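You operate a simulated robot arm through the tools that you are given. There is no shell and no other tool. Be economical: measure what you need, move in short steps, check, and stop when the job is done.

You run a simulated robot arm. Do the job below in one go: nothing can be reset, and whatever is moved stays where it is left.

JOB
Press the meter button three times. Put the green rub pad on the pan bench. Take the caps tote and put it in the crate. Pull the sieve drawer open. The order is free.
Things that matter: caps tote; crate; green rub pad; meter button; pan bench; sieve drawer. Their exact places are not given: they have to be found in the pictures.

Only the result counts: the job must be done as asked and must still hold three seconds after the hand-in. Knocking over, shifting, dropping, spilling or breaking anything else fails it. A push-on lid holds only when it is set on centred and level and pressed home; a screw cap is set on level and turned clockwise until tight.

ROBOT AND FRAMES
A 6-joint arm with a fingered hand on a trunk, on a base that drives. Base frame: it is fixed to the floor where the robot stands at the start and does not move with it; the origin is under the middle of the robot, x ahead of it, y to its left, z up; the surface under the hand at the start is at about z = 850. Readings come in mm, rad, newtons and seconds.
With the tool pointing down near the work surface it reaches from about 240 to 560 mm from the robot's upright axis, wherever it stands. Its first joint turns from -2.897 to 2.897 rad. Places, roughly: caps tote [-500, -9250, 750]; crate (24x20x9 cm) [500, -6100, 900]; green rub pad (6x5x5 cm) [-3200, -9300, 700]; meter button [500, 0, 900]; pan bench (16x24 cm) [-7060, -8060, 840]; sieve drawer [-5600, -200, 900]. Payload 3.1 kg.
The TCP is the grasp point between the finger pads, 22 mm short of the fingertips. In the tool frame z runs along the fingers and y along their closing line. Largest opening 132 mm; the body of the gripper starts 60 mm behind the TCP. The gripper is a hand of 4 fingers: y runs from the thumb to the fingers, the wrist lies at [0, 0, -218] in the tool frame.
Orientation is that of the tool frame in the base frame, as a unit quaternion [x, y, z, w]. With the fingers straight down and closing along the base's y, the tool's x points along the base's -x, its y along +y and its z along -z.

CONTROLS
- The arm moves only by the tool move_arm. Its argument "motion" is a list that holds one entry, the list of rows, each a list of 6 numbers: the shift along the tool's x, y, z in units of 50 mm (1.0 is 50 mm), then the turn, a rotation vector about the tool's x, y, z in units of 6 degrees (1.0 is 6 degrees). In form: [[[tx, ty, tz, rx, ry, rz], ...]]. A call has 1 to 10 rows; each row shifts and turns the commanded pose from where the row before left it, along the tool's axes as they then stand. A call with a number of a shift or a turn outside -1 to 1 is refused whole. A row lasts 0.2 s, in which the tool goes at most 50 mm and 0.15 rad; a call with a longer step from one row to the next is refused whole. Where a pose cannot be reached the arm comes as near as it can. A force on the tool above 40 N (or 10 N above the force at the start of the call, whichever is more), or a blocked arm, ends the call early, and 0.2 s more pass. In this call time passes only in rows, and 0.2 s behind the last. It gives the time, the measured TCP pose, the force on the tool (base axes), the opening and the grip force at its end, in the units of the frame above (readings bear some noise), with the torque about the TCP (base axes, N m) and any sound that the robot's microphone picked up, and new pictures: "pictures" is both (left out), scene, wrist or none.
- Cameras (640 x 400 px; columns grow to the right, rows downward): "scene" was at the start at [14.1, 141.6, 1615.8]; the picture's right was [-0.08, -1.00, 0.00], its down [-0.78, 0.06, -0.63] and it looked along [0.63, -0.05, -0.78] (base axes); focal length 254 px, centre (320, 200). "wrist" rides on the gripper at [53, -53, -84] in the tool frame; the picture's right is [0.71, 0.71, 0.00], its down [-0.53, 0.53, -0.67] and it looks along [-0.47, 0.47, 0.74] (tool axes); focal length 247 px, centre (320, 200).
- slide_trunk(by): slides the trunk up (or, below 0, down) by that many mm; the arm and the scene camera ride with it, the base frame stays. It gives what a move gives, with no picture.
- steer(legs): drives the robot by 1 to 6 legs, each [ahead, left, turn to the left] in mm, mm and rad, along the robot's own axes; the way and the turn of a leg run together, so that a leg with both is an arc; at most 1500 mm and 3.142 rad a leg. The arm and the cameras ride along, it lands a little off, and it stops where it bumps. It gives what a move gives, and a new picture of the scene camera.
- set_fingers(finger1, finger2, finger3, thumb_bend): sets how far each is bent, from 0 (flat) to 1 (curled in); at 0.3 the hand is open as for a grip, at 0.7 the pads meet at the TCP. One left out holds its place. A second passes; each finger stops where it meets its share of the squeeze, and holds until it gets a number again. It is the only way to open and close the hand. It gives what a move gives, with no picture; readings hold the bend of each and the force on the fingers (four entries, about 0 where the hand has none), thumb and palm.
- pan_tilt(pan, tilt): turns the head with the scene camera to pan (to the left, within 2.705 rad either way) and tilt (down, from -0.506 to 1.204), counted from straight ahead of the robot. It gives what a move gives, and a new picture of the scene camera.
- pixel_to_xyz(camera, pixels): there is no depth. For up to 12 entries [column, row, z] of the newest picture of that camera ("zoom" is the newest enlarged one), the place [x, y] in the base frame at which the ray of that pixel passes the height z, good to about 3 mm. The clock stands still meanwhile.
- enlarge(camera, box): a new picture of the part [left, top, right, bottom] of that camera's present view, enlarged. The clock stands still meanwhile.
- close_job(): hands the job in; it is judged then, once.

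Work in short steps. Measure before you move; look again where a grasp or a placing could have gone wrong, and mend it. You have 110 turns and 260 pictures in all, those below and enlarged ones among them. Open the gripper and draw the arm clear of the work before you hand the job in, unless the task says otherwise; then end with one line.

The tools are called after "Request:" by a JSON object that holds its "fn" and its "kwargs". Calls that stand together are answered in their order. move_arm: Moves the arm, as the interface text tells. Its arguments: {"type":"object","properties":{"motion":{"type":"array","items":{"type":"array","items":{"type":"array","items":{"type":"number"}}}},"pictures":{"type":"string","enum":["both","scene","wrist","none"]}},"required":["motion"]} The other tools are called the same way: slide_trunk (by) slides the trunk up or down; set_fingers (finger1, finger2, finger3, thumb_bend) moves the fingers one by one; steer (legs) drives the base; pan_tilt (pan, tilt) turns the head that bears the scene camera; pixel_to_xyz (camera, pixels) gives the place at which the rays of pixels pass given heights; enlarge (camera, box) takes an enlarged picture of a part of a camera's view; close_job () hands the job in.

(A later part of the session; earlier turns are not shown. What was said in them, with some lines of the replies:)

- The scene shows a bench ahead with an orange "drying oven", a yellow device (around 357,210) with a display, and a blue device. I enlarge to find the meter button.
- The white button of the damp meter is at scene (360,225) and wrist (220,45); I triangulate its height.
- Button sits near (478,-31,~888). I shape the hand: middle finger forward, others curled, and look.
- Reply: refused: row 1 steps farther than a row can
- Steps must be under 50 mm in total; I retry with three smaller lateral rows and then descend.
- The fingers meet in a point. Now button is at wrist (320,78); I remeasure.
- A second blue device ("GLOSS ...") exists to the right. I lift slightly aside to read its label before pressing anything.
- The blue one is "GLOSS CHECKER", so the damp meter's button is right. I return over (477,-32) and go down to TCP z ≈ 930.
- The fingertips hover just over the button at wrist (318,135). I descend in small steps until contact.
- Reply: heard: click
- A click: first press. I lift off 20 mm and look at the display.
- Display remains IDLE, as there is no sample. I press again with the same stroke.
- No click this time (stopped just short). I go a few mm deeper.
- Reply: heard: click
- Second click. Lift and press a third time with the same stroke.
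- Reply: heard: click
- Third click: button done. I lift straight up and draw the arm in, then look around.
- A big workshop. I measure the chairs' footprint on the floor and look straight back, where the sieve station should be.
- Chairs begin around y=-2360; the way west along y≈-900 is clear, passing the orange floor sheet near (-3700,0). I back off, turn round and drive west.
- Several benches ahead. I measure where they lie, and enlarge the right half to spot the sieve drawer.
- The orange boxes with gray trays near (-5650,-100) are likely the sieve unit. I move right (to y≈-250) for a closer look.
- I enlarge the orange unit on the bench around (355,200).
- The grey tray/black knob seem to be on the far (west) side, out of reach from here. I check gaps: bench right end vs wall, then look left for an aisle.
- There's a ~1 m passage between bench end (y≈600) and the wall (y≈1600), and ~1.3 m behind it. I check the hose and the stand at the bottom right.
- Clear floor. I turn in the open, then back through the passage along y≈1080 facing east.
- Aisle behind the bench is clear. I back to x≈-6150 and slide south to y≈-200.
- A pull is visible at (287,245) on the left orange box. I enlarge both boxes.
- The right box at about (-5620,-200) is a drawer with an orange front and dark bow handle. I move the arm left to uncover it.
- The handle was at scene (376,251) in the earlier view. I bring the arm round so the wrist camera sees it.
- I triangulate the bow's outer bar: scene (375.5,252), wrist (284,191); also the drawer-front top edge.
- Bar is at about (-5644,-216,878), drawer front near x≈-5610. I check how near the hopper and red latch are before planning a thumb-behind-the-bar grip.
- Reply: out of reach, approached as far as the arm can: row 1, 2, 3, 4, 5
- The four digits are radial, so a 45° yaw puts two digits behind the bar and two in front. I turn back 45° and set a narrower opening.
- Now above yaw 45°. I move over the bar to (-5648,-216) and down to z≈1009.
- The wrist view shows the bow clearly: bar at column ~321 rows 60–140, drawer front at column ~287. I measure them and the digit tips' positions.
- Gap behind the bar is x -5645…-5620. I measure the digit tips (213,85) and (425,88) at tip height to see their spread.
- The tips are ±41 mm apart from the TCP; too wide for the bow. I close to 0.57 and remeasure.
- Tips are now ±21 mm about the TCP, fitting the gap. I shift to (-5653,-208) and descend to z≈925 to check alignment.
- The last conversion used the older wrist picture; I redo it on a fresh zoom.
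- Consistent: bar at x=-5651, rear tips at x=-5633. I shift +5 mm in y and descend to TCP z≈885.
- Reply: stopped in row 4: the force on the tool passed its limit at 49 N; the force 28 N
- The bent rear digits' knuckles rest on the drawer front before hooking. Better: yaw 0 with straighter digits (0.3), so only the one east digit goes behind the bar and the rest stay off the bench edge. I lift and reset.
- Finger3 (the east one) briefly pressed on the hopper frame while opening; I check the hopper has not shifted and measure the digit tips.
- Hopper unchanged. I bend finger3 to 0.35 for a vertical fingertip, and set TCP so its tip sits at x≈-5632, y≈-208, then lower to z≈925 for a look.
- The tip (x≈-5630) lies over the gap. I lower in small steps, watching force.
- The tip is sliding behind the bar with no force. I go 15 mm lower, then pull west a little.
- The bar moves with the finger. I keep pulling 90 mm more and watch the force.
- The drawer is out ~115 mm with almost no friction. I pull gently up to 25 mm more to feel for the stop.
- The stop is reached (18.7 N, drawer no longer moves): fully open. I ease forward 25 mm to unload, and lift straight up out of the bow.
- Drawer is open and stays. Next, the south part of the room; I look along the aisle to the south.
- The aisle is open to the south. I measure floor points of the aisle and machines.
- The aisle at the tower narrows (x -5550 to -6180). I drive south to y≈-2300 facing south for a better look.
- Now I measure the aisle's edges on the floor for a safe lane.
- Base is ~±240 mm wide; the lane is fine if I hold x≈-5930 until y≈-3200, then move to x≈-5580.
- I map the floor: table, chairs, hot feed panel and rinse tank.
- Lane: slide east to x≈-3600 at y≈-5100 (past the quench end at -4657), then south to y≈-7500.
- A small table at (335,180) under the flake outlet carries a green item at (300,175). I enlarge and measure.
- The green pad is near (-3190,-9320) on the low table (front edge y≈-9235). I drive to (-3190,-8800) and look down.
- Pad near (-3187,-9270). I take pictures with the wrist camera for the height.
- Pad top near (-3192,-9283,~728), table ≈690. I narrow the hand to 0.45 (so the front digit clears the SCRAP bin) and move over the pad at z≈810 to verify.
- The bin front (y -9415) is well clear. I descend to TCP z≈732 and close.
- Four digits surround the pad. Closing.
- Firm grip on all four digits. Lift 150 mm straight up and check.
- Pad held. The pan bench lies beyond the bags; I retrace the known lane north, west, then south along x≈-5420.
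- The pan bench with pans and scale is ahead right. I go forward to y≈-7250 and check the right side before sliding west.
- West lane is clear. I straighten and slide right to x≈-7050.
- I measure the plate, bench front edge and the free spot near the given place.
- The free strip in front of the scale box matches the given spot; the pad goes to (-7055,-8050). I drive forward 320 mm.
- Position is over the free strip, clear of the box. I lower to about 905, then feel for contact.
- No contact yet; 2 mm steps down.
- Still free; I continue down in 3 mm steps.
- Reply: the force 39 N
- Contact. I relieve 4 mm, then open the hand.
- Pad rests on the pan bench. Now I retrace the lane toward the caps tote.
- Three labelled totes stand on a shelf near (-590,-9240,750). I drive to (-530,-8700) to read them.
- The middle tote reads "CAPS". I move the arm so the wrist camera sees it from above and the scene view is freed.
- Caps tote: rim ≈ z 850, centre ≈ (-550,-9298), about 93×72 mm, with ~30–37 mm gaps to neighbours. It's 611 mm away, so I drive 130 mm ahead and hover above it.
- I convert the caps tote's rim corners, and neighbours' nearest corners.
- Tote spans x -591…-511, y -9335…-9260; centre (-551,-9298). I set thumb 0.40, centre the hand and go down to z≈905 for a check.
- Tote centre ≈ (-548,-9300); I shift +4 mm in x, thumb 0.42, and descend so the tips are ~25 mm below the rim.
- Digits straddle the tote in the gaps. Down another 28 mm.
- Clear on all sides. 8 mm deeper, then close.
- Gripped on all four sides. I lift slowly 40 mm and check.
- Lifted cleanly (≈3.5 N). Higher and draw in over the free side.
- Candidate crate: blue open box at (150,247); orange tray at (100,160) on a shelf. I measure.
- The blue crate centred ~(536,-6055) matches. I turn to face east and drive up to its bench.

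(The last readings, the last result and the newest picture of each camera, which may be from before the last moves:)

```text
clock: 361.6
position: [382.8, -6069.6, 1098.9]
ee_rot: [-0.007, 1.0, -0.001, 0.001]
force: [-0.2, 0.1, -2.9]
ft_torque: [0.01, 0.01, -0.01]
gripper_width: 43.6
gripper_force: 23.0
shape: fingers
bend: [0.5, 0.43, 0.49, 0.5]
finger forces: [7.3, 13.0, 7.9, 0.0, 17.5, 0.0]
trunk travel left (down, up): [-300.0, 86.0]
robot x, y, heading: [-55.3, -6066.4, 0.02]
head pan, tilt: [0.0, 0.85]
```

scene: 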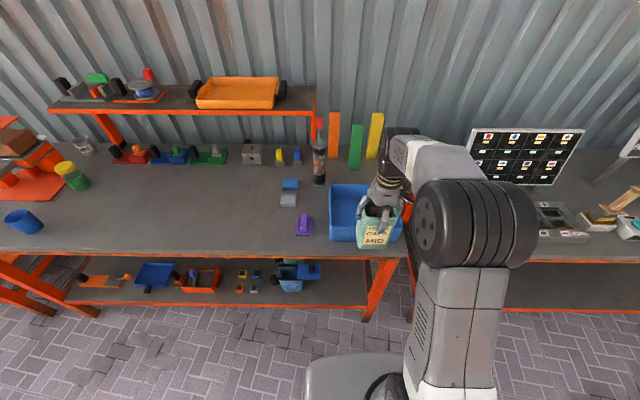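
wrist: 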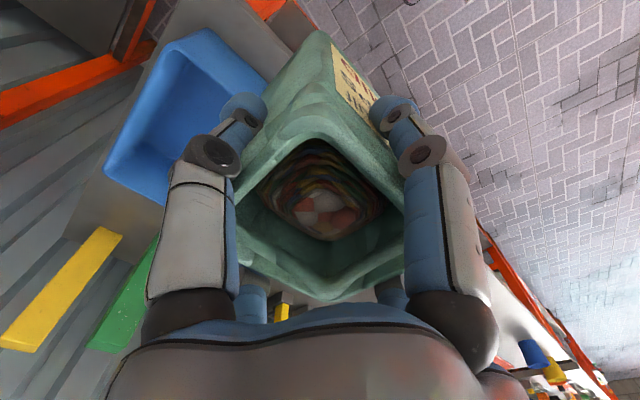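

Crate spans x 445–641, y about -5946 to -6186. I raise 60 mm, drive 90 mm closer, then move over its centre (543,-6066).

Request:
{"fn": "move_arm", "kwargs": {"motion": [[[0, 0, -0.6, 0, 0, 0], [0, 0, -0.6, 0, 0, 0]]], "pictures": "none"}}

Request:
{"fn": "steer", "kwargs": {"legs": [[90, 0, -0.018]]}}

Request:
{"fn": "enlarge", "kwargs": {"camera": "scene", "box": [300, 150, 440, 290]}}

```text
clock: 362.2
position: [383.0, -6070.3, 1158.2]
ee_rot: [-0.007, 1.0, -0.001, 0.003]
force: [0.2, -0.5, -3.0]
ft_torque: [-0.03, -0.01, -0.01]
gripper_width: 43.6
gripper_force: 23.0
shape: fingers
bend: [0.5, 0.43, 0.49, 0.5]
finger forces: [7.3, 13.0, 7.7, 0.0, 17.5, 0.0]
trunk travel left (down, up): [-300.0, 86.0]
robot x, y, heading: [-50.6, -6066.7, 0.017]
head pan, tilt: [0.0, 0.85]
```

```text
clock: 363.4
position: [472.5, -6076.2, 1156.3]
ee_rot: [0.002, 1.0, -0.001, 0.003]
force: [0.2, -0.2, -4.1]
ft_torque: [0.01, -0.01, 0.01]
gripper_width: 43.3
gripper_force: 23.3
shape: fingers
bend: [0.5, 0.43, 0.49, 0.5]
finger forces: [7.3, 13.0, 7.8, 0.0, 17.3, 0.0]
trunk travel left (down, up): [-300.0, 86.0]
robot x, y, heading: [35.9, -6069.2, 0.001]
head pan, tilt: [0.0, 0.85]
```

scene: 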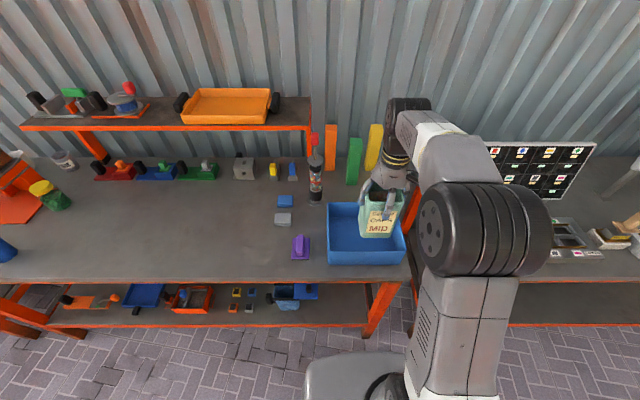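

```text
2.86 times, centred on (370, 220) of scene
```

zoom: 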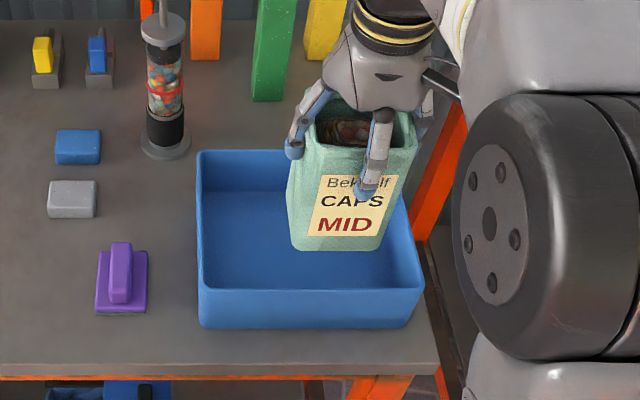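

Now the whole crate is visible; I measure its rim corners.

Request:
{"fn": "pixel_to_xyz", "kwargs": {"camera": "zoom", "pixels": [[197, 150, 940], [200, 288, 940], [424, 288, 940], [205, 328, 850], [418, 328, 850], [437, 372, 850], [166, 150, 850], [185, 145, 850], [330, 10, 1000]]}}

```text
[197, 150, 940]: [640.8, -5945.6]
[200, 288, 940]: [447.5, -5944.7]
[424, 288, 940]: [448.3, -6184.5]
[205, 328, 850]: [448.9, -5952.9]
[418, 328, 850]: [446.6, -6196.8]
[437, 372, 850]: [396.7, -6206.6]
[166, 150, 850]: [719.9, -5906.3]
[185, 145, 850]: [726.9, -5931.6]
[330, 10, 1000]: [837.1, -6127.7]
```

Crate centre (544,-6066). I move over it and lower to z≈1010, then inspect.

Request:
{"fn": "move_arm", "kwargs": {"motion": [[[-0.72, 0.1, 0, 0, 0, 0], [-0.72, 0.1, 0, 0, 0, 0], [0, 0, 0.8, 0, 0, 0], [0, 0, 0.8, 0, 0, 0], [0, 0, 0.8, 0, 0, 0], [0, 0, 0.5, 0, 0, 0]]], "pictures": "wrist"}}

Request:
{"fn": "enlarge", "kwargs": {"camera": "scene", "box": [300, 150, 440, 290]}}

```text
clock: 364.8
position: [543.6, -6067.6, 1013.7]
ee_rot: [0.003, 1.0, -0.001, 0.003]
force: [-0.2, 0.4, -3.1]
ft_torque: [0.0, -0.01, -0.01]
gripper_width: 43.3
gripper_force: 22.5
shape: fingers
bend: [0.5, 0.43, 0.49, 0.5]
finger forces: [7.2, 13.4, 7.8, 0.1, 17.2, 0.0]
trunk travel left (down, up): [-300.0, 86.0]
robot x, y, heading: [37.5, -6066.5, -0.001]
head pan, tilt: [0.0, 0.85]
```

wrist: 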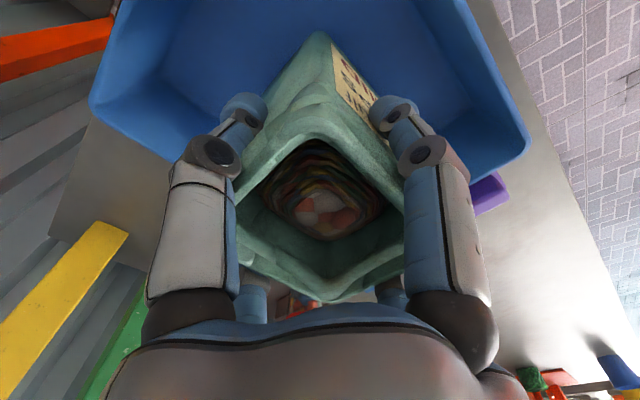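

```text
2.86 times, centred on (370, 220) of scene
```

zoom: 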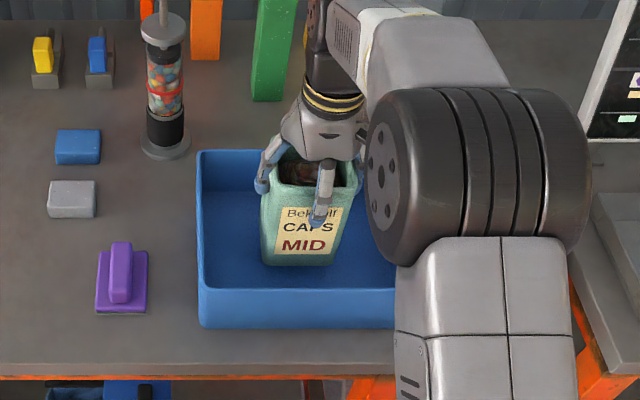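

Centred inside. I lower in small steps feeling for the floor.

Request:
{"fn": "move_arm", "kwargs": {"motion": [[[0, 0, 0.12, 0, 0, 0], [0, 0, 0.12, 0, 0, 0], [0, 0, 0.1, 0, 0, 0], [0, 0, 0.1, 0, 0, 0]]], "pictures": "none"}}

Request:
{"fn": "enlarge", "kwargs": {"camera": "scene", "box": [300, 150, 440, 290]}}

```text
clock: 365.8
position: [546.0, -6066.4, 991.0]
ee_rot: [0.003, 1.0, -0.001, 0.002]
force: [1.0, 0.9, -3.4]
ft_torque: [-0.04, -0.02, 0.0]
gripper_width: 43.3
gripper_force: 23.1
shape: fingers
bend: [0.5, 0.43, 0.49, 0.5]
finger forces: [7.2, 13.4, 7.8, 0.0, 17.2, 0.0]
trunk travel left (down, up): [-300.0, 86.0]
robot x, y, heading: [40.0, -6066.1, -0.006]
head pan, tilt: [0.0, 0.85]
```

```text
2.86 times, centred on (370, 220) of scene
```

zoom: 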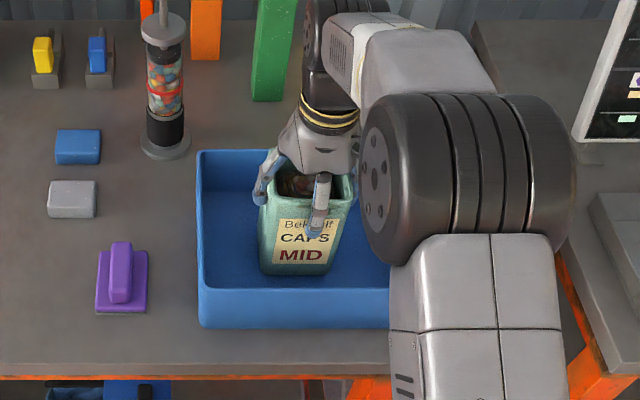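

Request:
{"fn": "move_arm", "kwargs": {"motion": [[[0, 0, 0.08, 0, 0, 0], [0, 0, 0.08, 0, 0, 0], [0, 0, 0.08, 0, 0, 0], [0, 0, 0.06, 0, 0, 0]]], "pictures": "none"}}

Request:
{"fn": "move_arm", "kwargs": {"motion": [[[0, 0, 0.05, 0, 0, 0], [0, 0, 0.05, 0, 0, 0]]], "pictures": "none"}}

```text
clock: 366.8
position: [546.3, -6066.0, 981.2]
ee_rot: [0.002, 1.0, -0.001, 0.01]
force: [3.3, 2.0, 37.1]
ft_torque: [-0.1, 0.07, -0.05]
gripper_width: 42.6
gripper_force: 26.0
shape: fingers
bend: [0.5, 0.42, 0.48, 0.51]
finger forces: [8.6, 16.9, 8.5, 0.0, 18.2, 0.0]
trunk travel left (down, up): [-300.0, 86.0]
robot x, y, heading: [39.0, -6065.7, 0.002]
head pan, tilt: [0.0, 0.85]
```

```text
clock: 367.3
position: [546.8, -6066.4, 979.7]
ee_rot: [0.002, 1.0, -0.001, 0.011]
force: [-6.8, 0.4, 21.7]
ft_torque: [-0.06, 0.14, -0.03]
gripper_width: 42.8
gripper_force: 25.6
shape: fingers
bend: [0.5, 0.41, 0.48, 0.51]
finger forces: [8.8, 18.3, 7.8, 0.1, 16.9, 0.0]
trunk travel left (down, up): [-300.0, 86.0]
robot x, y, heading: [41.6, -6066.6, -0.001]
head pan, tilt: [0.0, 0.85]
stopped in row 2: the force on the tool passed its limit at 50 N (the readings are from after the stop); the commanded pose is now the measured one
5 turns are left
```

Contact with the crate floor. I relieve, open, and lift straight out, then draw back.

Request:
{"fn": "move_arm", "kwargs": {"motion": [[[0, 0, -0.06, 0, 0, 0]]], "pictures": "none"}}

Request:
{"fn": "set_fingers", "kwargs": {"finger1": 0.37, "finger2": 0.37, "finger3": 0.37, "thumb_bend": 0.37}}

Request:
{"fn": "move_arm", "kwargs": {"motion": [[[0, 0, -0.2, 0, 0, 0], [0, 0, -0.4, 0, 0, 0], [0, 0, -0.6, 0, 0, 0], [0, 0, -1, 0, 0, 0], [0, 0, -1, 0, 0, 0], [0, 0, -0.8, 0, 0, 0], [0.9, 0, 0, 0, 0, 0], [0.9, 0, 0, 0, 0, 0], [0.9, 0, 0, 0, 0, 0], [0.9, 0, 0, 0, 0, 0]]]}}

```text
clock: 367.7
position: [546.2, -6068.7, 979.6]
ee_rot: [0.002, 1.0, 0.0, 0.01]
force: [-3.6, 0.0, 11.5]
ft_torque: [-0.11, 0.03, -0.06]
gripper_width: 42.5
gripper_force: 24.3
shape: fingers
bend: [0.5, 0.41, 0.48, 0.51]
finger forces: [7.8, 16.4, 8.5, 0.0, 16.5, 0.0]
trunk travel left (down, up): [-300.0, 86.0]
robot x, y, heading: [39.0, -6065.0, 0.001]
head pan, tilt: [0.0, 0.85]
```

```text
clock: 368.7
position: [548.0, -6068.4, 979.4]
ee_rot: [0.002, 1.0, -0.001, 0.008]
force: [-0.3, 0.8, 0.9]
ft_torque: [-0.04, -0.02, 0.02]
gripper_width: 71.5
gripper_force: 0.4
shape: fingers
bend: [0.37, 0.37, 0.37, 0.37]
finger forces: [0.1, 0.5, 0.0, 0.0, 0.0, 0.0]
trunk travel left (down, up): [-300.0, 86.0]
robot x, y, heading: [40.3, -6067.6, -0.004]
head pan, tilt: [0.0, 0.85]
```

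```text
clock: 370.9
position: [361.5, -6066.2, 1176.6]
ee_rot: [0.003, 1.0, -0.002, 0.009]
force: [-0.1, 0.2, -0.7]
ft_torque: [0.01, 0.0, -0.01]
gripper_width: 71.2
gripper_force: 0.0
shape: fingers
bend: [0.37, 0.37, 0.37, 0.37]
finger forces: [0.1, 0.0, 0.1, 0.0, 0.0, 0.1]
trunk travel left (down, up): [-300.0, 86.0]
robot x, y, heading: [41.5, -6065.5, 0.001]
head pan, tilt: [0.0, 0.85]
4 turns are left
```

scene: 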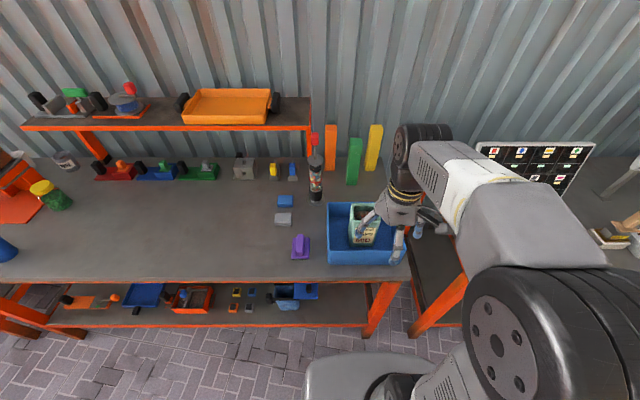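
wrist: 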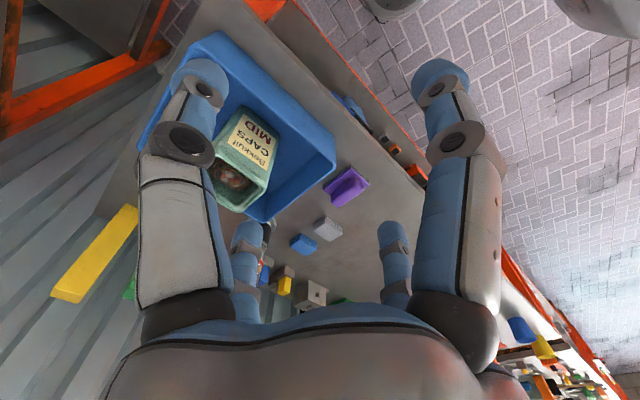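

The tote stands upright inside the crate at scene (365,225), and the hand is open and clear. I hand the job in.

Request:
{"fn": "close_job", "kwargs": {}}

```text
The job is handed in.
```

All four parts are done and the job is handed in: the meter button was pressed three times (three clicks heard), the green rub pad is on the pan bench, the caps tote is upright in the crate, and the sieve drawer is pulled open to its stop.
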